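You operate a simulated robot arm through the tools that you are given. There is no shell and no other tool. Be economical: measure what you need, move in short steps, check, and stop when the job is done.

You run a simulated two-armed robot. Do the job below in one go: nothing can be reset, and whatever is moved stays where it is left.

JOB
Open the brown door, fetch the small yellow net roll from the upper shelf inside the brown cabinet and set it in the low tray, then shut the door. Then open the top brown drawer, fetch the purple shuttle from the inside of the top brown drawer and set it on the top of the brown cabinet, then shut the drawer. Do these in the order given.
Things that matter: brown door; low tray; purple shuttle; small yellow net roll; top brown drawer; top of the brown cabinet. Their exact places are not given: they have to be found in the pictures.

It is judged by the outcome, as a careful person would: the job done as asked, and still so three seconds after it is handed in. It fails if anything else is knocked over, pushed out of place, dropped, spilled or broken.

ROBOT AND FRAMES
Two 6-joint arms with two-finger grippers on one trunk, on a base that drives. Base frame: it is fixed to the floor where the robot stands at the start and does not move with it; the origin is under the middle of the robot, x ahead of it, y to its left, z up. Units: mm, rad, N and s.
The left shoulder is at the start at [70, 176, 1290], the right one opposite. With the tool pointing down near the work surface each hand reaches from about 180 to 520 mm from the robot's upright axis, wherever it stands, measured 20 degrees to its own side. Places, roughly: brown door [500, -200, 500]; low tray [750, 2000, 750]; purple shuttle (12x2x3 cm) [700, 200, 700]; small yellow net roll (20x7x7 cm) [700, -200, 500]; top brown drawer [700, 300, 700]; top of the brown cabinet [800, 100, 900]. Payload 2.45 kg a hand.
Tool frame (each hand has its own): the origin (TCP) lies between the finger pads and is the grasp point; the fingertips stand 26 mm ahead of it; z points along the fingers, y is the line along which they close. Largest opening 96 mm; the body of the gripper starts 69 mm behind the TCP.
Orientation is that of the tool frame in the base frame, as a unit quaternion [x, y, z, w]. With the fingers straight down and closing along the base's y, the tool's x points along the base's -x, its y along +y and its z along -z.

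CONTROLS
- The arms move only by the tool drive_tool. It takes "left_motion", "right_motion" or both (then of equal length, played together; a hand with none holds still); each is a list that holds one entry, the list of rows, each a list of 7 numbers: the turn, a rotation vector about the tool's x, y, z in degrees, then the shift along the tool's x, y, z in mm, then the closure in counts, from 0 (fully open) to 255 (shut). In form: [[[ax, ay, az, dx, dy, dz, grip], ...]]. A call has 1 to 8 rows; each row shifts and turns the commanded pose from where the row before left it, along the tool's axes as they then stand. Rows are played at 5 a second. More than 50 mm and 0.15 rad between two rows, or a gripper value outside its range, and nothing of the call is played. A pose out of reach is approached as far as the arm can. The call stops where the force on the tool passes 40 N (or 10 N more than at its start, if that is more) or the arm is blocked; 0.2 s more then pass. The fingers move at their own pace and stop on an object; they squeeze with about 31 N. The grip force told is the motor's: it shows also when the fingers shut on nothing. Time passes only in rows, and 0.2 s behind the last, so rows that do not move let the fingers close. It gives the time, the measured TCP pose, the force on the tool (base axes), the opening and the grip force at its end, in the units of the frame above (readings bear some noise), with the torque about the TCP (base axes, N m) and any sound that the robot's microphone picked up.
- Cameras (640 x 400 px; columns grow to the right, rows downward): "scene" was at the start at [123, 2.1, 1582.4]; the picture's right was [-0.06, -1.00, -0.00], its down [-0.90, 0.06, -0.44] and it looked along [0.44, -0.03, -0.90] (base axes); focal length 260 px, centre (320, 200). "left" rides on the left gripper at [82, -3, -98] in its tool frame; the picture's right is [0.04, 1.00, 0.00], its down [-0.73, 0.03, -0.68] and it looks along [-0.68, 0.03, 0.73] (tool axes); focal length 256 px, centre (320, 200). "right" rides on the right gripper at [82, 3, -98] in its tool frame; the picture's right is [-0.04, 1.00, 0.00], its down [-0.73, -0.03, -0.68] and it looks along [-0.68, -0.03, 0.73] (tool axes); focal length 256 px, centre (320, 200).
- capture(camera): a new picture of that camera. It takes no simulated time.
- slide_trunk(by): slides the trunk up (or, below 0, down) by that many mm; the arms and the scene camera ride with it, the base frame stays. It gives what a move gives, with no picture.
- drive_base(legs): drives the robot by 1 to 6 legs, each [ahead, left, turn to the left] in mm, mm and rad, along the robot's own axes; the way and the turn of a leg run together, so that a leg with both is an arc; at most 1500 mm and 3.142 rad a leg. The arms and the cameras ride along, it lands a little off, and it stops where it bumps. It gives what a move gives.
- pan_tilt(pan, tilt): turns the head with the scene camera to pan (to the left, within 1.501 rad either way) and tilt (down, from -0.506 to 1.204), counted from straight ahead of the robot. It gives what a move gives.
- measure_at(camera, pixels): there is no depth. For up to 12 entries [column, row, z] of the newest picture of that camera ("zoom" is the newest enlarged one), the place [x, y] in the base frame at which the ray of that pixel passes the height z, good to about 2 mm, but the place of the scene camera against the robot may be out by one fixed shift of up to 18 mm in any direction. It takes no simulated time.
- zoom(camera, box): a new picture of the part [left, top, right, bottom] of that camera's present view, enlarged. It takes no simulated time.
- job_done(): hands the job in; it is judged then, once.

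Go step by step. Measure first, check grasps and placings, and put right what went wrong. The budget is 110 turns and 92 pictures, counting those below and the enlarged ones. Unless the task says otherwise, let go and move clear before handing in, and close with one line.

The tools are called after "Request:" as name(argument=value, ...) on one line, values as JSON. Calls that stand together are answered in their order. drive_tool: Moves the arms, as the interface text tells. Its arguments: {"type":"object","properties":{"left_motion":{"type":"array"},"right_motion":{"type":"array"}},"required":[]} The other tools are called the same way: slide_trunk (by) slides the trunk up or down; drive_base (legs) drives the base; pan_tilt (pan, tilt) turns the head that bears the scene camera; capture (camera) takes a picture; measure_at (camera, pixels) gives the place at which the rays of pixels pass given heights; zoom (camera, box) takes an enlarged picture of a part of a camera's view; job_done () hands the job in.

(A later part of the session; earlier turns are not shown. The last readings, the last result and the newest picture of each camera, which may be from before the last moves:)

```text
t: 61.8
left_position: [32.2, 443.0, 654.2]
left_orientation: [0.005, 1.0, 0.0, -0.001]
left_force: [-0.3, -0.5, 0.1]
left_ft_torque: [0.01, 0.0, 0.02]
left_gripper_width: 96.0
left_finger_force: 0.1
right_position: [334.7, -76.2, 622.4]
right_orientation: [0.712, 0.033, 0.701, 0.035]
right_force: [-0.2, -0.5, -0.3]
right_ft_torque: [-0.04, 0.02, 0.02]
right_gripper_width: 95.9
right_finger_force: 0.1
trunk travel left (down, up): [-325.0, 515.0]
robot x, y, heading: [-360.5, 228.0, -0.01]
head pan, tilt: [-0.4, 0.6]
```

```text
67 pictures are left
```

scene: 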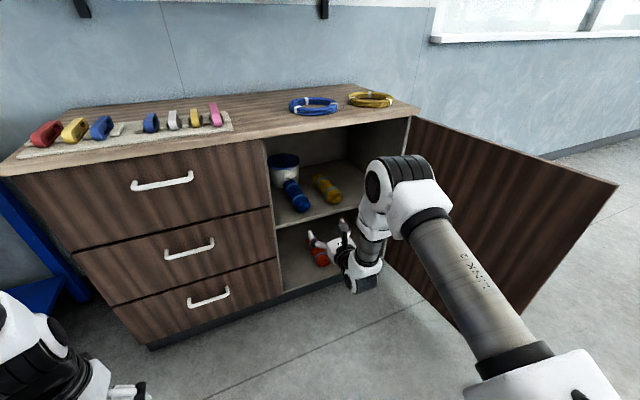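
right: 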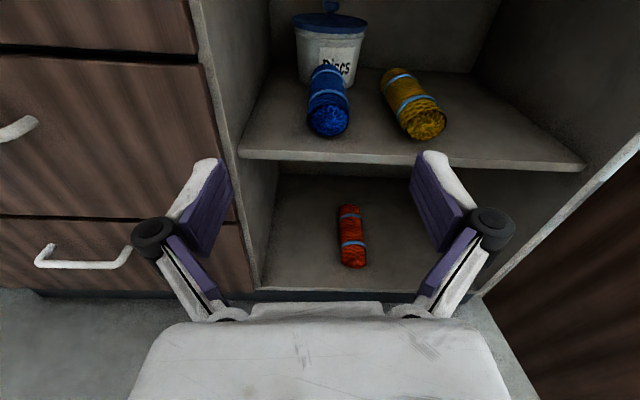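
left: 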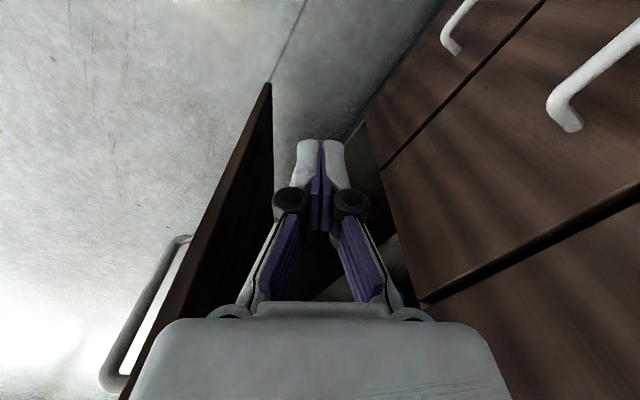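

The yellow roll lies on the upper shelf from (395,75) to (425,125), long axis roughly front to back. I'll measure it against the shelf's edge.

Request:
measure_at(camera="right", pixels=[[240, 152, 480], [240, 152, 450], [585, 165, 480], [585, 165, 450], [424, 138, 470], [424, 138, 440], [445, 118, 480], [398, 118, 480], [397, 70, 510], [425, 105, 510], [383, 85, 480]])

Request:
zoom(camera="right", box=[280, 40, 500, 178])

Request:
measure_at(camera="scene", pixels=[[275, 229, 480], [275, 229, 450], [275, 229, 420], [332, 202, 450], [332, 202, 420], [335, 205, 450]])

```text
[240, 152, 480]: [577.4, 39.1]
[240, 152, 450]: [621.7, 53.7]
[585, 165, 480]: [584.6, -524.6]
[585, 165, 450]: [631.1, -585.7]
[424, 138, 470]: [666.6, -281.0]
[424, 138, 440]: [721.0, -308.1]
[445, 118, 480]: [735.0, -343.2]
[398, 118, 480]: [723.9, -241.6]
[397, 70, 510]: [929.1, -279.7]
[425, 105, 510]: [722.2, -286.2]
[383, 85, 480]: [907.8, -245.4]
```

```text
2.90 times, centred on (390, 109) of right
```

zoom: 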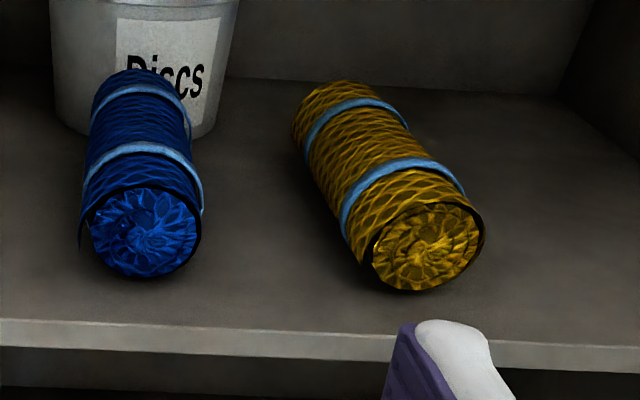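

```text
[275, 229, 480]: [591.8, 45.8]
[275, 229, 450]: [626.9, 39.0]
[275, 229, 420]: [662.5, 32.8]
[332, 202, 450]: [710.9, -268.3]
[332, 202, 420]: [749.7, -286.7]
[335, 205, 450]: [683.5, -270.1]
```

Shelf top looks to be z≈480, so the roll's axis is near z 515. I'll measure the axis ends at those heights.

Request:
measure_at(camera="zoom", pixels=[[428, 248, 515], [420, 290, 482], [485, 235, 515], [368, 262, 510], [440, 203, 550], [338, 82, 545], [292, 125, 515], [425, 170, 540], [295, 140, 510], [395, 340, 482]])

```text
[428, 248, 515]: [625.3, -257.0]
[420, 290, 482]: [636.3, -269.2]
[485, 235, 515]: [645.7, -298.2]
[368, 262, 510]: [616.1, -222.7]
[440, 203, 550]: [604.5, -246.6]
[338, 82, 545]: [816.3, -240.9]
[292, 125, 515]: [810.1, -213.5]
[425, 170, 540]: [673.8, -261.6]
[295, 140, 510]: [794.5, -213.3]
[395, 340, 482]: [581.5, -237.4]
```

The roll's front end is at about (626,-258), pointing roughly 5° left of straight back, axis z≈515. I'll lower to that height and bring the hand in front of it, then check.

Request:
slide_trunk(by=-104)

Request:
drive_base(legs=[[0, 0, 0.1], [0, -277, 0], [125, 0, 0]])

Request:
capture(camera="right")

```text
t: 63.2
left_position: [32.3, 442.5, 548.7]
left_orientation: [0.005, 1.0, 0.0, -0.001]
left_force: [-0.5, -0.4, -0.8]
left_ft_torque: [-0.02, 0.02, -0.01]
left_gripper_width: 95.9
left_finger_force: 0.1
right_position: [336.6, -75.5, 517.4]
right_orientation: [0.711, 0.033, 0.701, 0.035]
right_force: [0.1, -0.1, -0.3]
right_ft_torque: [-0.02, 0.01, 0.0]
right_gripper_width: 96.0
right_finger_force: 0.1
trunk travel left (down, up): [-221.0, 619.0]
robot x, y, heading: [-357.4, 229.1, -0.009]
head pan, tilt: [-0.4, 0.6]
```

```text
t: 66.5
left_position: [156.6, 215.1, 548.7]
left_orientation: [-0.046, 0.999, 0.0, -0.002]
left_force: [-0.2, 0.1, 0.3]
left_ft_torque: [-0.02, -0.02, 0.02]
left_gripper_width: 95.8
left_finger_force: 0.1
right_position: [511.0, -268.5, 519.1]
right_orientation: [0.709, 0.067, 0.702, 0.0]
right_force: [0.0, -0.5, -0.6]
right_ft_torque: [0.03, -0.02, -0.01]
right_gripper_width: 96.0
right_finger_force: 0.0
trunk travel left (down, up): [-221.0, 619.0]
robot x, y, heading: [-208.1, -38.3, 0.088]
head pan, tilt: [-0.4, 0.6]
```

```text
65 pictures are left
```

right: 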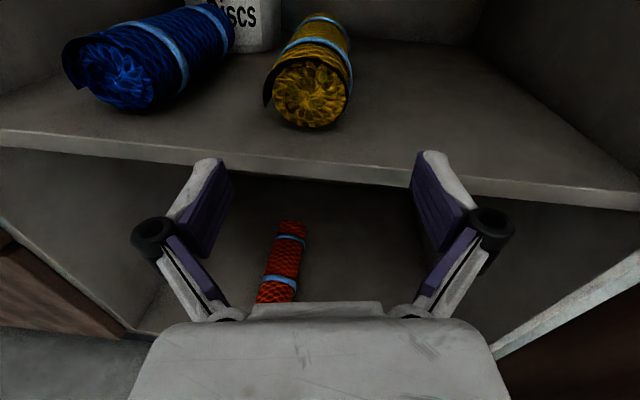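

The roll is ahead, slightly left of centre. I'll re-measure its front end and the shelf edge from this close view.

Request:
measure_at(camera="right", pixels=[[310, 92, 515], [308, 128, 480], [264, 100, 515], [350, 95, 515], [330, 162, 480], [330, 162, 470], [323, 15, 550], [313, 52, 550], [324, 15, 540], [275, 60, 525], [350, 40, 515]])

```text
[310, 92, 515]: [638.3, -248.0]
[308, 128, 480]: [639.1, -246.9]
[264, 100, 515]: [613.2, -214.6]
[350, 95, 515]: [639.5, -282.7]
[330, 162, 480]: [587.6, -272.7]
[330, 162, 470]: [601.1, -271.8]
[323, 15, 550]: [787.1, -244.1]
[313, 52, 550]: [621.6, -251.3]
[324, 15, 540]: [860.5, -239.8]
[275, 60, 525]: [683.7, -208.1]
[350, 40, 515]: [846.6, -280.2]
```

The roll's front is at (637,-248) with yaw about 2°. I'll adjust the hand's yaw and sideways position, then advance to just short of the roll.

Request:
drive_tool(right_motion=[[[-3, 0, 0, 0, -6, 0, 0], [0, 0, 0, 0, 0, 0, 0]]])

Request:
drive_base(legs=[[90, 0, 0]])

Request:
capture(camera="right")

```text
t: 67.1
left_position: [155.6, 216.6, 549.8]
left_orientation: [-0.045, 0.999, 0.0, -0.001]
left_force: [0.9, 0.5, 0.1]
left_ft_torque: [0.01, 0.0, 0.03]
left_gripper_width: 96.1
left_finger_force: 0.1
right_position: [510.6, -264.9, 518.0]
right_orientation: [0.709, 0.051, 0.703, 0.022]
right_force: [0.5, 0.8, 0.0]
right_ft_torque: [0.0, -0.02, -0.02]
right_gripper_width: 96.0
right_finger_force: 0.0
trunk travel left (down, up): [-221.0, 619.0]
robot x, y, heading: [-208.8, -34.1, 0.094]
head pan, tilt: [-0.4, 0.6]
```

```text
t: 68.2
left_position: [247.0, 225.8, 547.6]
left_orientation: [-0.045, 0.999, 0.0, -0.002]
left_force: [1.2, 0.0, 0.1]
left_ft_torque: [-0.01, 0.0, -0.01]
left_gripper_width: 95.8
left_finger_force: 0.0
right_position: [599.1, -256.0, 517.5]
right_orientation: [0.709, 0.052, 0.703, 0.021]
right_force: [-0.3, 0.1, -0.4]
right_ft_torque: [0.02, -0.03, 0.0]
right_gripper_width: 96.1
right_finger_force: 0.1
trunk travel left (down, up): [-221.0, 619.0]
robot x, y, heading: [-121.8, -27.0, 0.088]
head pan, tilt: [-0.4, 0.6]
```

```text
64 pictures are left
```

right: 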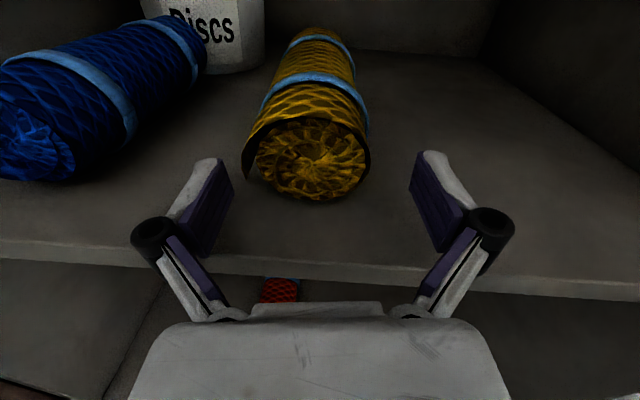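

The fingers line up with the roll. I'll advance over it and close.

Request:
drive_base(legs=[[92, 1, 0]])

Request:
drive_tool(right_motion=[[[0, 0, 0, 0, 0, 0, 100], [0, 0, 0, 0, 0, 0, 255], [0, 0, 0, 0, 0, 0, 255], [0, 0, 0, 0, 0, 0, 255]]])

Request:
capture(camera="right")

```text
t: 69.2
left_position: [304.9, 229.7, 549.8]
left_orientation: [-0.045, 0.999, 0.0, 0.0]
left_force: [-0.1, 0.7, 0.3]
left_ft_torque: [0.01, 0.04, 0.03]
left_gripper_width: 96.0
left_finger_force: 0.0
right_position: [653.9, -250.8, 515.4]
right_orientation: [0.711, 0.052, 0.701, 0.023]
right_force: [-9.8, 2.8, 7.8]
right_ft_torque: [0.09, 0.9, -0.45]
right_gripper_width: 95.8
right_finger_force: 0.0
trunk travel left (down, up): [-221.0, 619.0]
robot x, y, heading: [-62.0, -22.6, 0.091]
head pan, tilt: [-0.4, 0.6]
stopped in leg 1: the force on the tool passed its limit at 159 N (the readings are from after the stop); the commanded pose is now the measured one
```

```text
t: 70.2
left_position: [305.4, 230.4, 548.2]
left_orientation: [-0.044, 0.999, 0.0, -0.001]
left_force: [-0.6, -0.5, -0.4]
left_ft_torque: [0.03, 0.03, -0.02]
left_gripper_width: 95.9
left_finger_force: 0.1
right_position: [653.3, -249.9, 516.4]
right_orientation: [0.711, 0.052, 0.701, 0.022]
right_force: [-11.7, 4.8, 7.4]
right_ft_torque: [0.34, 0.45, -0.27]
right_gripper_width: 74.5
right_finger_force: 31.1
trunk travel left (down, up): [-221.0, 619.0]
robot x, y, heading: [-63.5, -22.9, 0.087]
head pan, tilt: [-0.4, 0.6]
```

```text
63 pictures are left
```

right: 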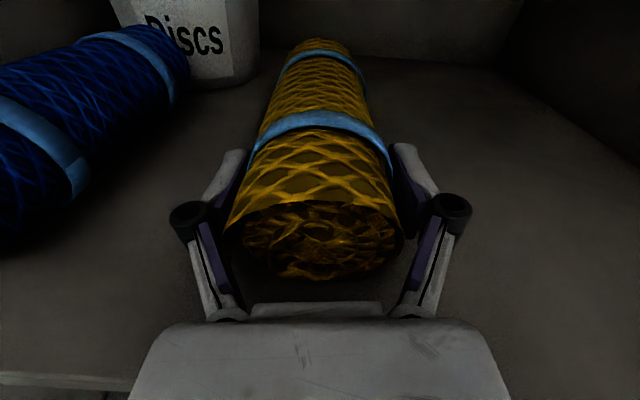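

The wrist met the shelf edge, so I hold only the roll's front 40 mm (74.5 mm wide). I'll drag the roll toward the front a little, then regrip deeper.

Request:
drive_base(legs=[[-50, 0, 0]])

Request:
drive_tool(right_motion=[[[0, 0, 0, 0, 0, 0, 0], [0, 0, 0, 0, 0, 0, 0], [0, 0, 0, 0, 0, 0, 0]]])

Request:
capture(camera="right")

Request:
capture(camera="scene")

```text
t: 71.1
left_position: [255.2, 225.9, 549.2]
left_orientation: [-0.044, 0.999, 0.001, -0.001]
left_force: [0.1, 0.5, -0.2]
left_ft_torque: [0.02, -0.02, -0.01]
left_gripper_width: 95.9
left_finger_force: 0.0
right_position: [604.1, -256.2, 514.9]
right_orientation: [0.711, 0.052, 0.7, 0.021]
right_force: [1.4, -1.6, 4.6]
right_ft_torque: [0.02, -0.58, -0.13]
right_gripper_width: 70.1
right_finger_force: 30.6
trunk travel left (down, up): [-221.0, 619.0]
robot x, y, heading: [-112.0, -26.9, 0.089]
head pan, tilt: [-0.4, 0.6]
```

```text
t: 71.9
left_position: [256.7, 224.5, 550.0]
left_orientation: [-0.044, 0.999, 0.001, -0.001]
left_force: [0.6, 0.1, -0.6]
left_ft_torque: [-0.01, 0.02, -0.01]
left_gripper_width: 96.1
left_finger_force: 0.1
right_position: [603.3, -256.2, 515.9]
right_orientation: [0.712, 0.05, 0.7, 0.022]
right_force: [0.1, -0.2, 0.0]
right_ft_torque: [-0.02, 0.03, -0.03]
right_gripper_width: 95.8
right_finger_force: 0.0
trunk travel left (down, up): [-221.0, 619.0]
robot x, y, heading: [-109.0, -25.7, 0.086]
head pan, tilt: [-0.4, 0.6]
```

```text
62 pictures are left
```

right: 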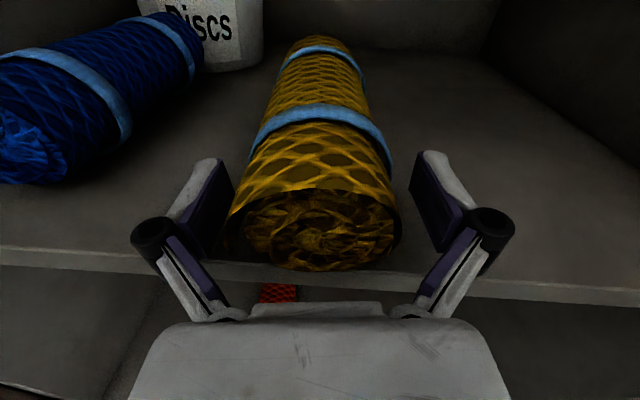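

```text
61 pictures are left
```

scene: 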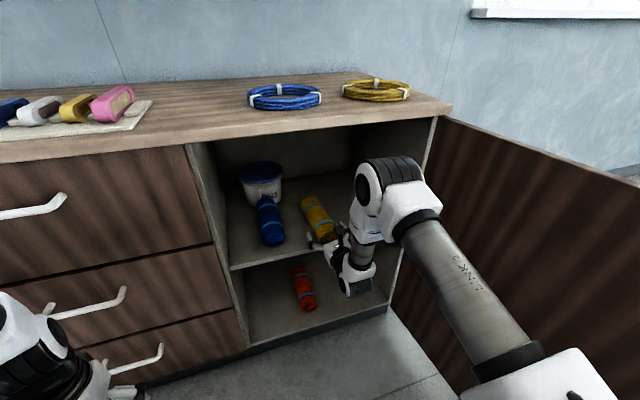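

The roll came forward; nothing else moved. I'll go 38 mm deeper and grip again.

Request:
drive_base(legs=[[38, 0, 0]])

Request:
drive_tool(right_motion=[[[0, 0, 0, 0, 0, 0, 100], [0, 0, 0, 0, 0, 0, 255], [0, 0, 0, 0, 0, 0, 255], [0, 0, 0, 0, 0, 0, 255], [0, 0, 0, 15, 0, 0, 255], [0, 0, 0, 15, 0, 0, 255]]])

Request:
capture(camera="right")

```text
t: 72.8
left_position: [294.7, 228.5, 547.6]
left_orientation: [-0.045, 0.999, 0.001, -0.002]
left_force: [0.0, 0.6, 0.7]
left_ft_torque: [0.01, -0.02, -0.01]
left_gripper_width: 96.0
left_finger_force: 0.1
right_position: [643.1, -252.4, 514.7]
right_orientation: [0.712, 0.05, 0.7, 0.023]
right_force: [0.0, 0.1, -0.3]
right_ft_torque: [-0.01, -0.01, 0.0]
right_gripper_width: 96.1
right_finger_force: 0.1
trunk travel left (down, up): [-221.0, 619.0]
robot x, y, heading: [-75.1, -24.6, 0.088]
head pan, tilt: [-0.4, 0.6]
```

```text
t: 74.2
left_position: [293.8, 229.0, 550.0]
left_orientation: [-0.045, 0.999, -0.001, -0.001]
left_force: [0.8, -0.3, -1.0]
left_ft_torque: [0.02, 0.02, -0.01]
left_gripper_width: 95.7
left_finger_force: 0.1
right_position: [643.4, -249.4, 546.6]
right_orientation: [0.71, 0.05, 0.702, 0.022]
right_force: [0.5, 1.2, 10.1]
right_ft_torque: [0.31, 0.54, 0.56]
right_gripper_width: 62.6
right_finger_force: 29.1
trunk travel left (down, up): [-221.0, 619.0]
robot x, y, heading: [-72.1, -23.2, 0.084]
head pan, tilt: [-0.4, 0.6]
```

```text
60 pictures are left
```

right: 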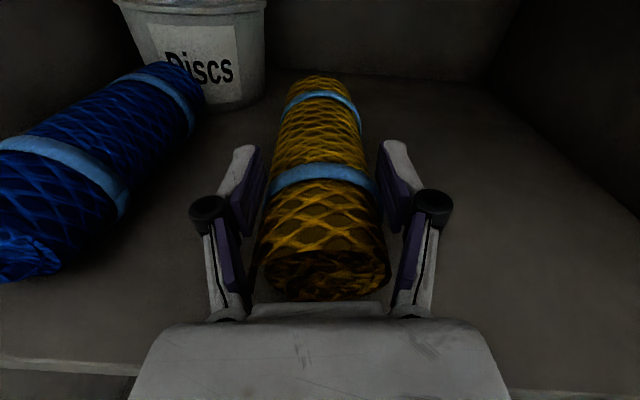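

The gripper slid up the roll (width 62.6, force +10 N), so the lift failed. I'll open, drop below the roll's axis and grip again, lifting slower.

Request:
drive_tool(right_motion=[[[0, 0, 0, 0, 0, 0, 0], [0, 0, 0, 0, 0, 0, 0], [0, 0, 0, -14, 0, 0, 0], [0, 0, 0, -14, 0, 0, 0], [0, 0, 0, -12, 0, 0, 0], [0, 0, 0, 0, 0, 0, 0]]])

Request:
capture(camera="right")

```text
t: 75.6
left_position: [292.8, 227.4, 549.8]
left_orientation: [-0.045, 0.999, -0.001, 0.0]
left_force: [-0.1, -0.1, -0.3]
left_ft_torque: [0.0, -0.01, 0.01]
left_gripper_width: 95.9
left_finger_force: 0.1
right_position: [642.1, -254.0, 506.0]
right_orientation: [0.711, 0.052, 0.701, 0.023]
right_force: [0.2, 1.7, 7.4]
right_ft_torque: [0.47, -0.02, -0.02]
right_gripper_width: 96.2
right_finger_force: 0.2
trunk travel left (down, up): [-221.0, 619.0]
robot x, y, heading: [-68.6, -23.7, 0.089]
head pan, tilt: [-0.4, 0.6]
```

```text
59 pictures are left
```

right: 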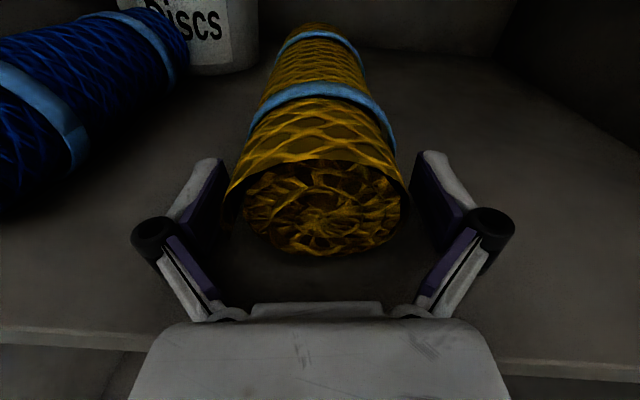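

A finger touched the shelf at z 506, so I'll use z 509. I'll grip, drag the roll another 35 mm out, and regrip deeper near its middle.

Request:
drive_tool(right_motion=[[[0, 0, 0, 3, 0, 0, 0], [0, 0, 0, 0, 0, 0, 255], [0, 0, 0, 0, 0, 0, 255], [0, 0, 0, 0, 0, 0, 255]]])

Request:
drive_base(legs=[[-45, 0, 0]])

Request:
capture(camera="right")

```text
t: 76.6
left_position: [294.1, 228.6, 548.1]
left_orientation: [-0.045, 0.999, 0.001, -0.002]
left_force: [-0.2, 0.8, 0.2]
left_ft_torque: [-0.03, 0.0, -0.04]
left_gripper_width: 96.0
left_finger_force: 0.1
right_position: [642.2, -254.0, 508.0]
right_orientation: [0.712, 0.052, 0.7, 0.023]
right_force: [0.9, -0.8, 0.2]
right_ft_torque: [-0.02, 0.22, 0.0]
right_gripper_width: 69.6
right_finger_force: 31.3
trunk travel left (down, up): [-221.0, 619.0]
robot x, y, heading: [-73.3, -27.6, 0.091]
head pan, tilt: [-0.4, 0.6]
```

```text
t: 77.5
left_position: [248.9, 222.8, 549.4]
left_orientation: [-0.044, 0.999, 0.001, -0.001]
left_force: [0.2, 0.0, -0.3]
left_ft_torque: [0.0, -0.05, 0.01]
left_gripper_width: 96.2
left_finger_force: 0.0
right_position: [595.8, -258.7, 509.6]
right_orientation: [0.712, 0.05, 0.7, 0.023]
right_force: [0.5, -0.5, -3.0]
right_ft_torque: [-0.02, 0.19, 0.04]
right_gripper_width: 69.5
right_finger_force: 30.8
trunk travel left (down, up): [-221.0, 619.0]
robot x, y, heading: [-117.3, -27.4, 0.091]
head pan, tilt: [-0.4, 0.6]
```

```text
58 pictures are left
```

right: 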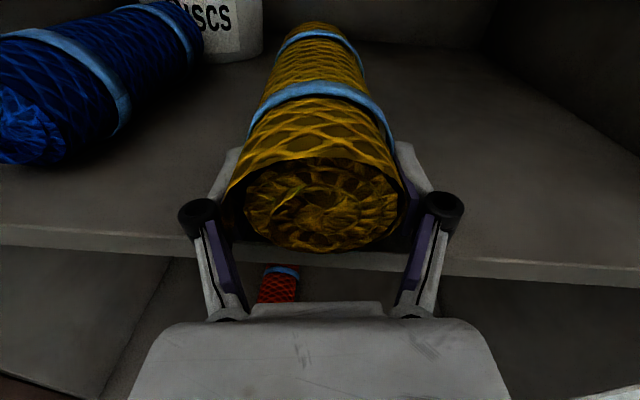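

The roll's front is now flush with the shelf edge. I'll open, advance 40 mm, grip and lift slowly.

Request:
drive_tool(right_motion=[[[0, 0, 0, 0, 0, 0, 0], [0, 0, 0, 0, 0, 0, 0], [0, 0, 0, 0, 0, 0, 0]]])

Request:
drive_base(legs=[[40, 0, 0]])

Request:
drive_tool(right_motion=[[[0, 0, 0, 0, 0, 0, 150], [0, 0, 0, 0, 0, 0, 255], [0, 0, 0, 0, 0, 0, 255], [0, 0, 0, 0, 0, 0, 255], [0, 0, 0, 5, 0, 0, 255], [0, 0, 0, 5, 0, 0, 255], [0, 0, 0, 5, 0, 0, 255]]])

Request:
capture(camera="right")

```text
t: 78.3
left_position: [249.9, 225.2, 548.8]
left_orientation: [-0.045, 0.999, 0.001, -0.001]
left_force: [-0.3, 0.0, -0.3]
left_ft_torque: [-0.01, 0.01, 0.01]
left_gripper_width: 96.0
left_finger_force: 0.0
right_position: [597.1, -257.6, 507.1]
right_orientation: [0.712, 0.052, 0.7, 0.023]
right_force: [1.1, 0.4, 0.3]
right_ft_torque: [0.02, 0.01, -0.03]
right_gripper_width: 95.7
right_finger_force: 0.1
trunk travel left (down, up): [-221.0, 619.0]
robot x, y, heading: [-116.2, -25.4, 0.088]
head pan, tilt: [-0.4, 0.6]
```

```text
t: 79.2
left_position: [289.3, 228.0, 548.4]
left_orientation: [-0.045, 0.999, 0.001, -0.001]
left_force: [-0.3, 0.3, -1.6]
left_ft_torque: [0.0, 0.02, -0.01]
left_gripper_width: 96.1
left_finger_force: 0.1
right_position: [636.5, -254.1, 507.6]
right_orientation: [0.712, 0.052, 0.7, 0.022]
right_force: [1.1, -0.9, -0.1]
right_ft_torque: [0.01, -0.03, 0.02]
right_gripper_width: 95.6
right_finger_force: 0.1
trunk travel left (down, up): [-221.0, 619.0]
robot x, y, heading: [-74.1, -23.6, 0.081]
head pan, tilt: [-0.4, 0.6]
```

```text
t: 80.8
left_position: [289.0, 228.4, 549.0]
left_orientation: [-0.045, 0.999, 0.002, -0.002]
left_force: [-0.1, 0.1, -0.6]
left_ft_torque: [0.01, 0.0, 0.01]
left_gripper_width: 96.1
left_finger_force: 0.0
right_position: [637.9, -252.4, 520.9]
right_orientation: [0.712, 0.051, 0.7, 0.022]
right_force: [-0.4, 0.2, -2.9]
right_ft_torque: [-0.02, 0.2, -0.03]
right_gripper_width: 72.9
right_finger_force: 30.7
trunk travel left (down, up): [-221.0, 619.0]
robot x, y, heading: [-79.7, -24.9, 0.085]
head pan, tilt: [-0.4, 0.6]
```

```text
57 pictures are left
```

right: 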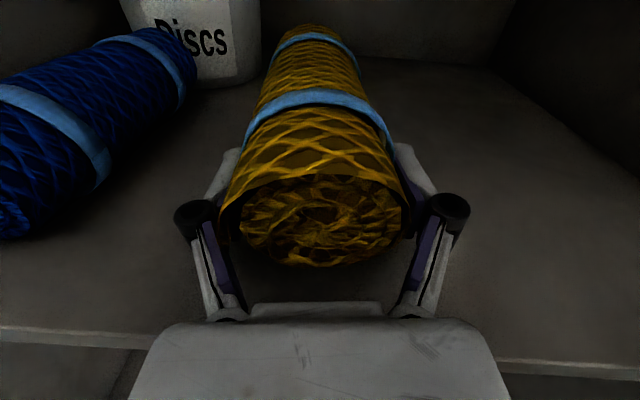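

It is held now (-2.9 N weight, 72.9 mm wide). I'll lift a little more and back out.

Request:
drive_tool(right_motion=[[[0, 0, 0, 8, 0, 0, 255], [0, 0, 0, 8, 0, 0, 255], [0, 0, 0, 8, 0, 0, 255]]])

Request:
drive_base(legs=[[-200, 0, 0]])

Request:
capture(camera="right")

Request:
capture(camera="scene")

```text
t: 81.6
left_position: [288.4, 229.3, 549.5]
left_orientation: [-0.045, 0.999, 0.0, -0.002]
left_force: [-0.6, -0.8, 0.8]
left_ft_torque: [0.01, -0.01, 0.0]
left_gripper_width: 96.0
left_finger_force: 0.2
right_position: [638.0, -249.4, 547.9]
right_orientation: [0.712, 0.052, 0.7, 0.022]
right_force: [0.2, 0.1, -2.9]
right_ft_torque: [-0.03, 0.14, 0.03]
right_gripper_width: 72.6
right_finger_force: 31.0
trunk travel left (down, up): [-221.0, 619.0]
robot x, y, heading: [-79.8, -24.2, 0.082]
head pan, tilt: [-0.4, 0.6]
```

```text
t: 83.2
left_position: [91.2, 210.8, 549.7]
left_orientation: [-0.044, 0.999, 0.001, -0.001]
left_force: [-0.6, 0.3, 0.0]
left_ft_torque: [0.02, 0.02, 0.04]
left_gripper_width: 95.8
left_finger_force: 0.0
right_position: [438.9, -268.7, 546.9]
right_orientation: [0.712, 0.05, 0.7, 0.024]
right_force: [-0.7, 0.0, -3.0]
right_ft_torque: [-0.03, 0.19, -0.01]
right_gripper_width: 72.5
right_finger_force: 31.1
trunk travel left (down, up): [-221.0, 619.0]
robot x, y, heading: [-275.6, -44.6, 0.088]
head pan, tilt: [-0.4, 0.6]
```

```text
56 pictures are left
```

right: 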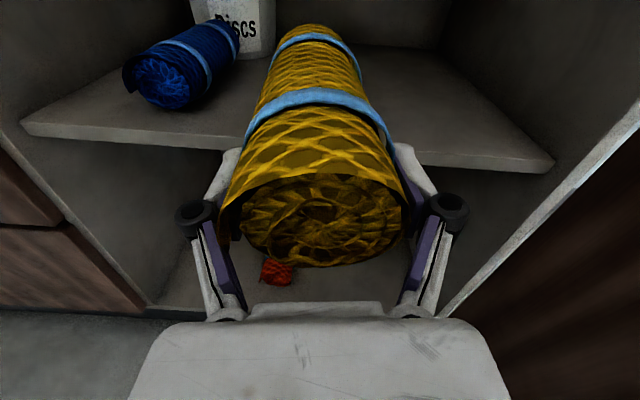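

```text
55 pictures are left
```

scene: 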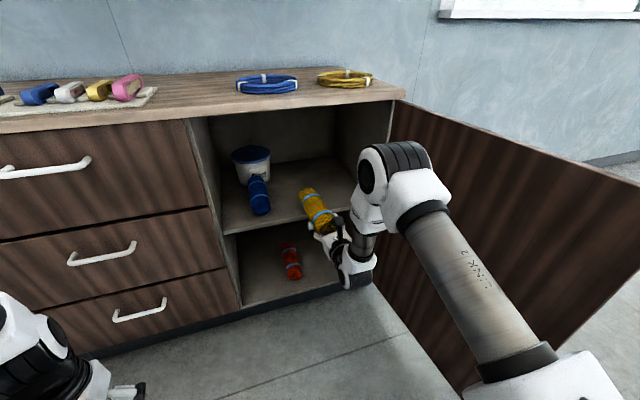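

The roll is out and held level. I'll back off further, raise the trunk and look left toward the table with the tray.

Request:
drive_base(legs=[[-250, 0, 0], [0, 0, -0.088]])

Request:
slide_trunk(by=350)

Request:
pan_tilt(pan=1.1, tilt=0.5)

Request:
capture(camera="scene")

```text
t: 85.5
left_position: [-134.7, 155.9, 549.3]
left_orientation: [0.002, 1.0, 0.001, -0.001]
left_force: [0.2, 0.4, 0.9]
left_ft_torque: [0.02, 0.0, -0.03]
left_gripper_width: 96.0
left_finger_force: 0.0
right_position: [168.9, -352.9, 544.9]
right_orientation: [0.714, 0.019, 0.698, 0.055]
right_force: [0.0, -0.6, -3.3]
right_ft_torque: [0.0, 0.2, 0.0]
right_gripper_width: 71.2
right_finger_force: 30.8
trunk travel left (down, up): [-221.0, 619.0]
robot x, y, heading: [-525.0, -63.3, -0.004]
head pan, tilt: [-0.4, 0.6]
```

```text
t: 88.9
left_position: [-134.7, 156.6, 899.5]
left_orientation: [0.002, 1.0, 0.001, -0.001]
left_force: [-1.4, 0.1, 0.8]
left_ft_torque: [0.0, 0.01, -0.03]
left_gripper_width: 95.8
left_finger_force: 0.1
right_position: [170.0, -351.5, 895.6]
right_orientation: [0.714, 0.019, 0.698, 0.055]
right_force: [-0.1, 0.9, -3.5]
right_ft_torque: [-0.01, 0.18, 0.04]
right_gripper_width: 70.4
right_finger_force: 31.2
trunk travel left (down, up): [-571.0, 269.0]
robot x, y, heading: [-524.7, -60.1, -0.004]
head pan, tilt: [-0.4, 0.6]
```

```text
t: 90.5
left_position: [-135.3, 156.3, 898.8]
left_orientation: [0.001, 1.0, 0.001, -0.002]
left_force: [0.7, 0.0, 0.6]
left_ft_torque: [0.0, -0.02, -0.01]
left_gripper_width: 95.9
left_finger_force: 0.0
right_position: [169.1, -351.7, 895.5]
right_orientation: [0.714, 0.02, 0.698, 0.054]
right_force: [0.9, -0.5, -3.4]
right_ft_torque: [0.01, 0.19, -0.01]
right_gripper_width: 70.1
right_finger_force: 30.9
trunk travel left (down, up): [-571.0, 269.0]
robot x, y, heading: [-524.9, -63.2, -0.004]
head pan, tilt: [1.1, 0.499]
```

```text
54 pictures are left
```

scene: 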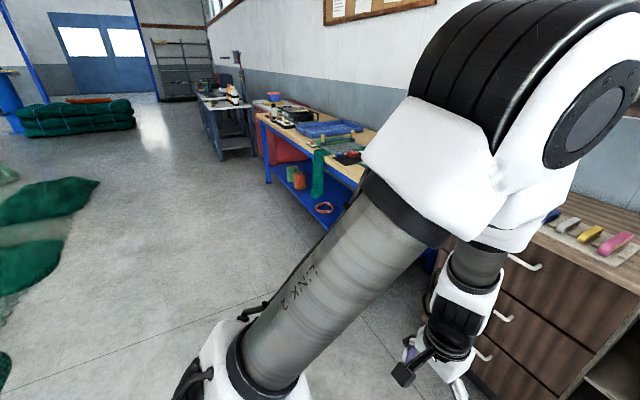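

The blue tray sits at (330,128) on the table, with a green cloth hanging off the table front at (318,170). I'll measure them and the floor nets.

Request:
measure_at(camera="scene", pixels=[[294, 127, 760], [362, 128, 760], [309, 138, 760], [345, 120, 760], [270, 128, 740], [318, 150, 740], [95, 190, 0], [60, 250, 0], [325, 207, 300], [318, 195, 300]])

Request:
zoom(camera="scene", box=[230, 80, 410, 220])

```text
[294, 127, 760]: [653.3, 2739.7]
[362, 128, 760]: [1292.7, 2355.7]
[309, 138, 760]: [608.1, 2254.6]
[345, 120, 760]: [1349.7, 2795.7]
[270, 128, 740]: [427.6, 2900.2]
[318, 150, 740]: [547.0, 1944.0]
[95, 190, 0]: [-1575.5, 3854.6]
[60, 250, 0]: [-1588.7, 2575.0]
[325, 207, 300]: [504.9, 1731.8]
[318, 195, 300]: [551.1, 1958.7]
```

```text
2.86 times, centred on (320, 150) of scene
```

zoom: 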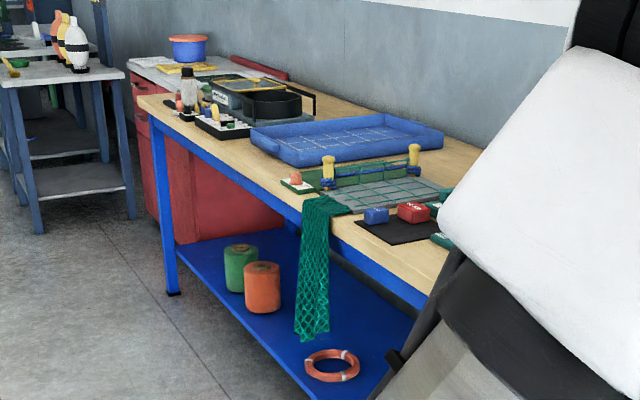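

The corridor along x≈-525 is clear. I'll drive left to in front of the table and look at the tray.

Request:
drive_base(legs=[[0, 1450, 0], [0, 700, 0]])

Request:
pan_tilt(pan=0.0, tilt=0.6)

Request:
capture(camera="scene")

Request:
capture(camera="right")

```text
t: 101.1
left_position: [-165.7, 2307.1, 898.2]
left_orientation: [-0.014, 1.0, 0.002, -0.001]
left_force: [-0.3, -0.3, -0.1]
left_ft_torque: [0.01, 0.01, 0.01]
left_gripper_width: 95.9
left_finger_force: 0.1
right_position: [153.9, 1807.9, 896.0]
right_orientation: [0.714, 0.029, 0.699, 0.045]
right_force: [0.7, 0.1, -3.3]
right_ft_torque: [-0.03, 0.21, -0.02]
right_gripper_width: 69.8
right_finger_force: 31.1
trunk travel left (down, up): [-571.0, 269.0]
robot x, y, heading: [-549.4, 2074.9, 0.024]
head pan, tilt: [1.1, 0.499]
```

```text
t: 102.4
left_position: [-165.5, 2305.7, 898.3]
left_orientation: [-0.014, 1.0, 0.0, -0.001]
left_force: [-0.3, 0.3, 0.0]
left_ft_torque: [0.01, 0.02, -0.01]
left_gripper_width: 96.0
left_finger_force: 0.2
right_position: [153.2, 1806.9, 896.1]
right_orientation: [0.714, 0.03, 0.699, 0.044]
right_force: [0.2, -0.7, -3.2]
right_ft_torque: [-0.03, 0.21, -0.03]
right_gripper_width: 69.7
right_finger_force: 30.9
trunk travel left (down, up): [-571.0, 269.0]
robot x, y, heading: [-549.8, 2077.2, 0.031]
head pan, tilt: [0.0, 0.6]
```

```text
52 pictures are left
```

scene: 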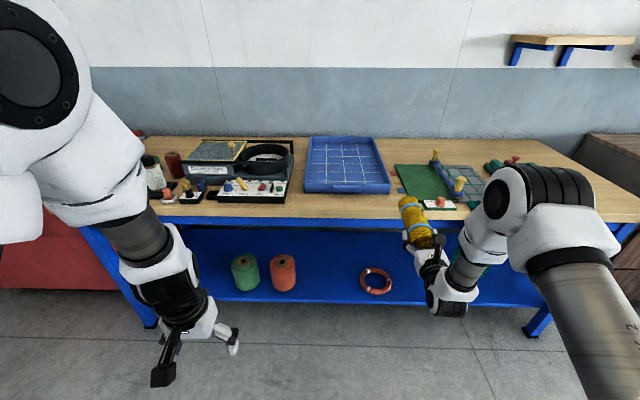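

```text
51 pictures are left
```

right: 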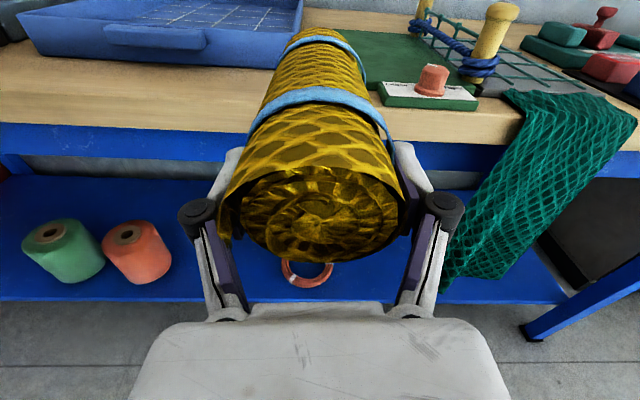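

The tray spans (307,190)–(391,190) to (310,138)–(375,138) in the scene view. I'll measure for the table's height using both cameras.

Request:
measure_at(camera="scene", pixels=[[391, 193, 750], [391, 193, 800], [307, 192, 750], [375, 138, 780], [310, 138, 780], [391, 182, 790], [440, 219, 750], [440, 219, 800]])

Request:
measure_at(camera="right", pixels=[[275, 66, 750], [275, 66, 800], [30, 45, 750], [480, 140, 750], [480, 140, 800]])

Request:
zoom(camera="scene", box=[270, 115, 480, 247])

```text
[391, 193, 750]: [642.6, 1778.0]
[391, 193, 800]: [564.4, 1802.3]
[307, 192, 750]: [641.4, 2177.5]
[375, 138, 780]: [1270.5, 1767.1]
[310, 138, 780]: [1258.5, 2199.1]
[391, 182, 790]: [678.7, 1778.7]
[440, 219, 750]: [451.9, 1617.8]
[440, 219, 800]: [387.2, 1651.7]
```

```text
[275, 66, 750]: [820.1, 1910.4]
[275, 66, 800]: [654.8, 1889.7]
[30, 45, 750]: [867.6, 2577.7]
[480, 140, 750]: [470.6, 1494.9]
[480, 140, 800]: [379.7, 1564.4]
```

```text
3.03 times, centred on (375, 181) of scene
```

zoom: 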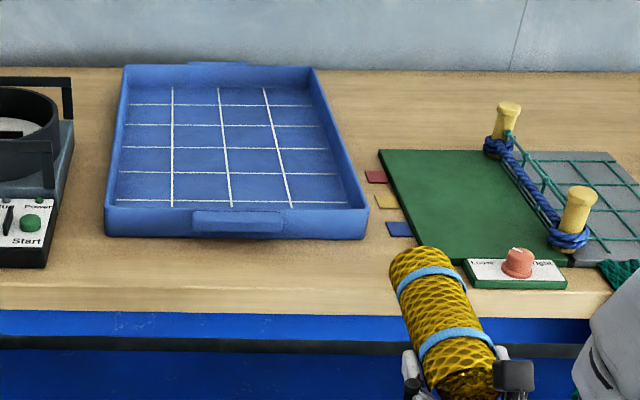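

The two cameras disagree on the height, so I'll raise the trunk 200 mm and use parallax.

Request:
slide_trunk(by=200)

Request:
capture(camera="scene")

Request:
capture(camera="right")

```text
t: 104.6
left_position: [-166.3, 2306.9, 1098.2]
left_orientation: [-0.014, 1.0, 0.001, -0.002]
left_force: [0.6, 0.2, -1.1]
left_ft_torque: [0.02, -0.01, 0.0]
left_gripper_width: 96.1
left_finger_force: 0.1
right_position: [153.2, 1808.2, 1095.4]
right_orientation: [0.714, 0.03, 0.699, 0.043]
right_force: [1.1, 0.4, -3.1]
right_ft_torque: [0.02, 0.19, 0.05]
right_gripper_width: 69.7
right_finger_force: 31.6
trunk travel left (down, up): [-771.0, 69.0]
robot x, y, heading: [-552.0, 2075.0, 0.025]
head pan, tilt: [0.0, 0.6]
```

```text
49 pictures are left
```

scene: 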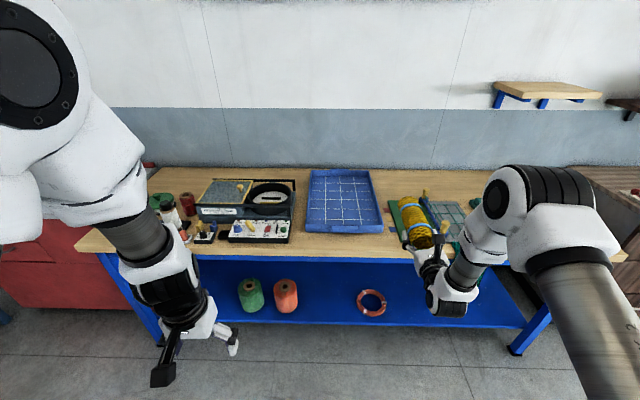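

```text
48 pictures are left
```

right: 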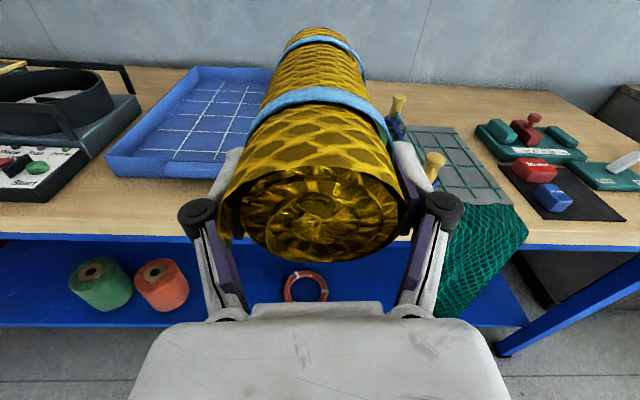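

Now the tray's front-left corner shows at (306,231) in scene and (110,176) in right. I'll measure both at several heights.

Request:
measure_at(camera="scene", pixels=[[306, 231, 750], [306, 231, 700], [306, 231, 800], [384, 232, 750], [384, 232, 700], [368, 170, 780], [311, 170, 780], [300, 256, 750]])

Request:
measure_at(camera="right", pixels=[[110, 176, 750], [110, 176, 700], [110, 176, 800]])

```text
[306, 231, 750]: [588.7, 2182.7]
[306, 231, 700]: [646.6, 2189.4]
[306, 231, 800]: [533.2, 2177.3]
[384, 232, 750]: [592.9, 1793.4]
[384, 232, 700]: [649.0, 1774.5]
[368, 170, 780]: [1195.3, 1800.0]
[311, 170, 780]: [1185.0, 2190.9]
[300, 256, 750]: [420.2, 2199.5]
```

```text
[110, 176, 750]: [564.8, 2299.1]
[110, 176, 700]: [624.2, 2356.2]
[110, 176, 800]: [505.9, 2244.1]
```

The parallax puts the table top at about z 850, tray front edge at x≈450, y≈1815–2170. I'll pitch the roll slightly nose-down, line up with the tray's middle and move over it while high.

Request:
drive_tool(right_motion=[[[0, -6, 0, 0, 0, 0, 255], [0, -6, 0, 0, 0, 0, 255], [0, 0, 0, 0, 0, 0, 255]]])

Request:
drive_base(legs=[[0, 170, -0.025], [430, 0, 0]])

Request:
capture(camera="right")

Request:
capture(camera="scene")

```text
t: 105.4
left_position: [-165.4, 2306.2, 1097.5]
left_orientation: [-0.014, 1.0, 0.001, -0.001]
left_force: [0.0, -0.2, 0.6]
left_ft_torque: [-0.02, 0.02, -0.03]
left_gripper_width: 96.2
left_finger_force: 0.2
right_position: [153.6, 1807.2, 1094.2]
right_orientation: [0.783, 0.025, 0.62, 0.046]
right_force: [0.8, 0.0, -2.6]
right_ft_torque: [0.01, 0.17, -0.01]
right_gripper_width: 69.3
right_finger_force: 30.8
trunk travel left (down, up): [-771.0, 69.0]
robot x, y, heading: [-547.7, 2076.4, 0.027]
head pan, tilt: [0.0, 0.6]
```

```text
t: 109.1
left_position: [265.3, 2471.6, 1099.4]
left_orientation: [-0.006, 1.0, 0.0, -0.001]
left_force: [0.4, -0.1, 0.4]
left_ft_torque: [0.02, 0.01, 0.01]
left_gripper_width: 96.1
left_finger_force: 0.0
right_position: [574.0, 1967.9, 1097.2]
right_orientation: [0.783, 0.019, 0.62, 0.051]
right_force: [-0.3, 0.6, -3.7]
right_ft_torque: [0.0, 0.22, 0.02]
right_gripper_width: 69.8
right_finger_force: 31.1
trunk travel left (down, up): [-771.0, 69.0]
robot x, y, heading: [-122.6, 2251.2, 0.011]
head pan, tilt: [0.0, 0.6]
```

```text
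47 pictures are left
```

right: 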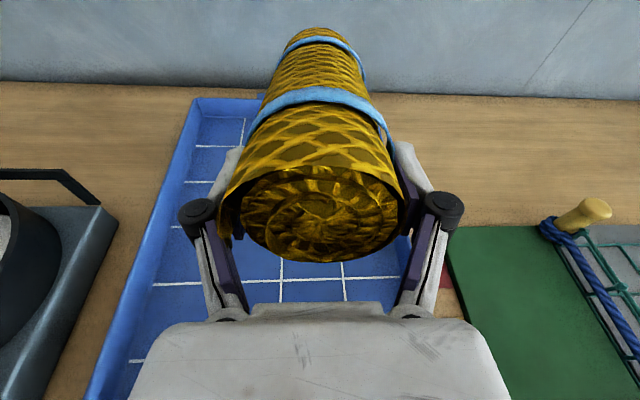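

```text
46 pictures are left
```

scene: 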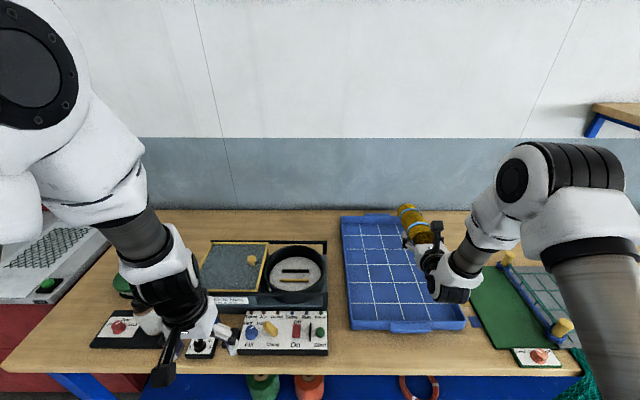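

I'm above the tray. I'll measure its corners again from this closer view at several heights.

Request:
measure_at(camera="scene", pixels=[[350, 330, 850], [350, 330, 750], [467, 325, 850], [467, 325, 750], [342, 217, 850], [342, 217, 780], [330, 372, 850], [330, 372, 750]])

Request:
measure_at(camera="right", pixels=[[194, 100, 850], [194, 100, 780], [194, 100, 750], [282, 270, 850], [282, 270, 750]])

```text
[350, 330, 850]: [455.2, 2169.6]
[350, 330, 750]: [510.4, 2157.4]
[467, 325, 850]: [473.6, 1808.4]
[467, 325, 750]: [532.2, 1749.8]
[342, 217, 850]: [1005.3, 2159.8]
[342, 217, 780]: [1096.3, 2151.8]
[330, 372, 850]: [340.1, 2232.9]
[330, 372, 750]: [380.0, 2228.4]
```

```text
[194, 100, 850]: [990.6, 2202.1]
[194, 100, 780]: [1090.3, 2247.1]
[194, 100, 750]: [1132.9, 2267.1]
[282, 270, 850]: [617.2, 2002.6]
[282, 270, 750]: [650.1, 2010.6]
```

Tray spans x≈455–1000, y≈1808–2170, rim near z 905. I'll move a little further in and lower the trunk most of the way.

Request:
drive_base(legs=[[45, 20, 0]])

Request:
slide_trunk(by=-135)

Request:
capture(camera="right")

Request:
capture(camera="scene")

```text
t: 110.0
left_position: [304.2, 2489.4, 1101.5]
left_orientation: [-0.004, 1.0, 0.001, 0.001]
left_force: [-1.4, -0.7, 0.5]
left_ft_torque: [0.04, -0.07, 0.01]
left_gripper_width: 95.9
left_finger_force: 0.0
right_position: [613.4, 1984.7, 1099.5]
right_orientation: [0.782, 0.016, 0.621, 0.052]
right_force: [-1.3, -0.8, -2.9]
right_ft_torque: [0.01, 0.19, -0.01]
right_gripper_width: 69.6
right_finger_force: 30.6
trunk travel left (down, up): [-771.0, 69.0]
robot x, y, heading: [-78.7, 2269.1, 0.005]
head pan, tilt: [0.0, 0.6]
```

```text
t: 111.6
left_position: [308.5, 2491.8, 964.1]
left_orientation: [-0.005, 1.0, 0.001, -0.001]
left_force: [-0.3, 0.8, 0.3]
left_ft_torque: [-0.01, 0.0, -0.01]
left_gripper_width: 96.2
left_finger_force: 0.0
right_position: [618.7, 1986.8, 960.7]
right_orientation: [0.783, 0.017, 0.619, 0.053]
right_force: [0.2, -0.7, -3.3]
right_ft_torque: [0.03, 0.23, 0.0]
right_gripper_width: 69.6
right_finger_force: 31.2
trunk travel left (down, up): [-636.0, 204.0]
robot x, y, heading: [-77.0, 2270.7, 0.009]
head pan, tilt: [0.0, 0.6]
```

```text
45 pictures are left
```

right: 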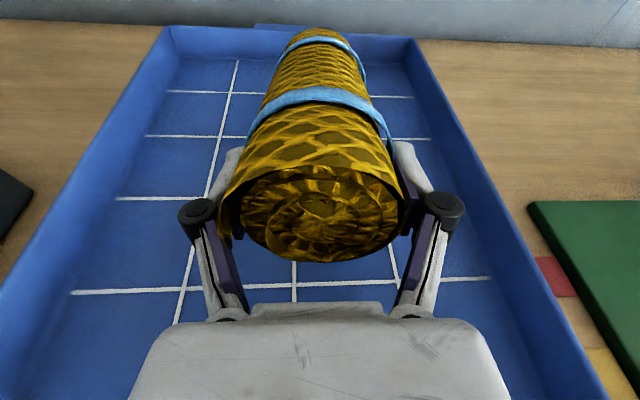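

```text
44 pictures are left
```

scene: 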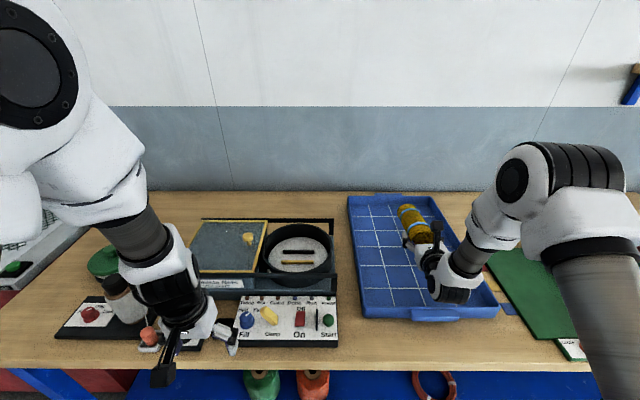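

The roll is centred over the tray. The left hand hovers near things at the table's edge, so I'll lower with the right arm only, watching force.

Request:
drive_tool(right_motion=[[[0, 0, 0, -7.8, 0, 1.7, 255], [0, 0, 0, -7.8, 0, 1.7, 255], [0, 0, 0, -7.8, 0, 1.7, 255], [0, 0, 0, -3.9, 0, 0.8, 255], [0, 0, 0, -3.9, 0, 0.8, 255]]])

Request:
capture(camera="right")

```text
t: 112.8
left_position: [309.7, 2490.8, 965.0]
left_orientation: [-0.003, 1.0, 0.001, -0.002]
left_force: [0.1, -0.1, -0.4]
left_ft_torque: [-0.03, 0.0, 0.01]
left_gripper_width: 95.9
left_finger_force: 0.0
right_position: [618.4, 1983.2, 927.5]
right_orientation: [0.783, 0.016, 0.619, 0.054]
right_force: [0.7, 0.7, -3.4]
right_ft_torque: [0.03, 0.21, -0.04]
right_gripper_width: 69.7
right_finger_force: 31.4
trunk travel left (down, up): [-636.0, 204.0]
robot x, y, heading: [-78.9, 2269.8, 0.006]
head pan, tilt: [0.0, 0.6]
```

```text
43 pictures are left
```

right: 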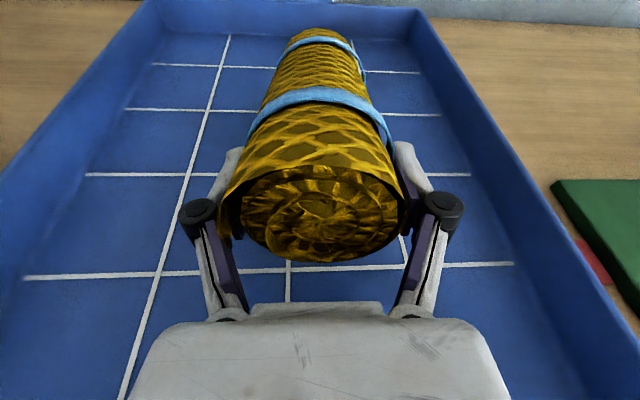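

No contact yet; I'll lower on in small steps.

Request:
drive_tool(right_motion=[[[0, 0, 0, -4.9, 0, 1, 255], [0, 0, 0, -4.9, 0, 1, 255], [0, 0, 0, -4.9, 0, 1, 255], [0, 0, 0, -4.9, 0, 1, 255]]])

Request:
measure_at(camera="right", pixels=[[163, 271, 870], [163, 271, 830], [223, 66, 870], [223, 66, 830], [186, 174, 870], [186, 174, 830]])

Request:
capture(camera="right")

```text
t: 113.8
left_position: [306.1, 2491.4, 964.2]
left_orientation: [-0.004, 1.0, 0.0, 0.0]
left_force: [0.6, 0.9, 0.1]
left_ft_torque: [-0.03, 0.01, 0.02]
left_gripper_width: 95.7
left_finger_force: 0.0
right_position: [615.2, 1982.0, 913.0]
right_orientation: [0.781, 0.018, 0.622, 0.052]
right_force: [-5.6, 1.3, 8.8]
right_ft_torque: [0.03, -1.32, 0.14]
right_gripper_width: 69.3
right_finger_force: 30.8
trunk travel left (down, up): [-636.0, 204.0]
robot x, y, heading: [-80.3, 2267.9, 0.005]
head pan, tilt: [0.0, 0.6]
```

```text
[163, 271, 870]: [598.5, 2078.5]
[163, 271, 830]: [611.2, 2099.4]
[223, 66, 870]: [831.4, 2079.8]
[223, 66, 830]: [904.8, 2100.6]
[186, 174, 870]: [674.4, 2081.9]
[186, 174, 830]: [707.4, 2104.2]
```

```text
42 pictures are left
```

right: 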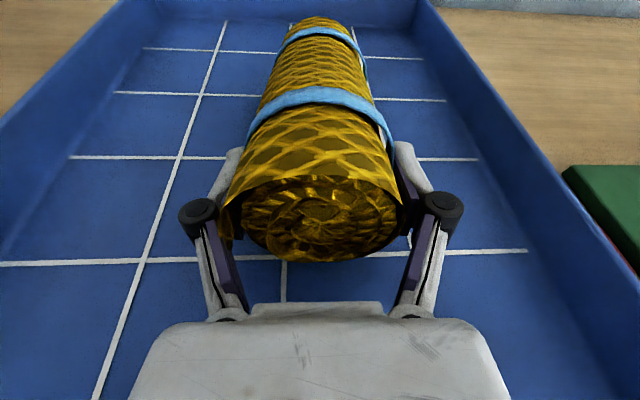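

Contact (+8.8 N) at TCP z 913, so the roll's far end is on the tray floor. I'll ease the fingers open.

Request:
drive_tool(right_motion=[[[0, 0, 0, 0, 0, 0, 66], [0, 0, 0, 0, 0, 0, 60], [0, 0, 0, 0, 0, 0, 50], [0, 0, 0, 0, 0, 0, 30], [0, 0, 0, 0, 0, 0, 0], [0, 0, 0, 0, 0, 0, 0]]])

Request:
capture(camera="right")

```text
t: 115.2
left_position: [308.8, 2492.1, 964.5]
left_orientation: [-0.004, 1.0, 0.0, -0.001]
left_force: [0.0, 0.1, 0.2]
left_ft_torque: [0.01, 0.01, 0.05]
left_gripper_width: 95.9
left_finger_force: 0.0
right_position: [616.7, 1981.4, 908.6]
right_orientation: [0.783, 0.018, 0.62, 0.052]
right_force: [0.1, 0.3, 0.2]
right_ft_torque: [-0.02, -0.04, 0.03]
right_gripper_width: 95.9
right_finger_force: 0.1
trunk travel left (down, up): [-636.0, 204.0]
robot x, y, heading: [-75.1, 2269.1, 0.008]
head pan, tilt: [0.0, 0.6]
```

```text
41 pictures are left
```

right: 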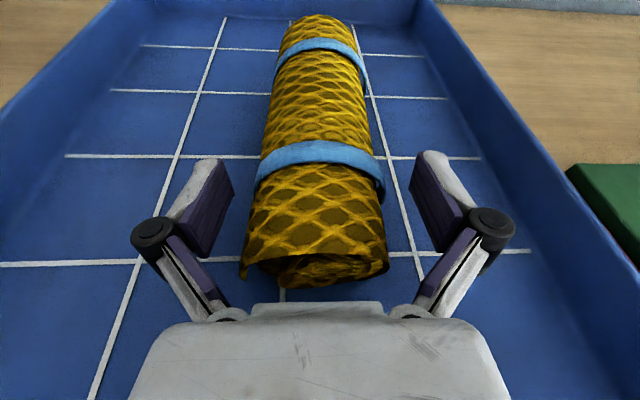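

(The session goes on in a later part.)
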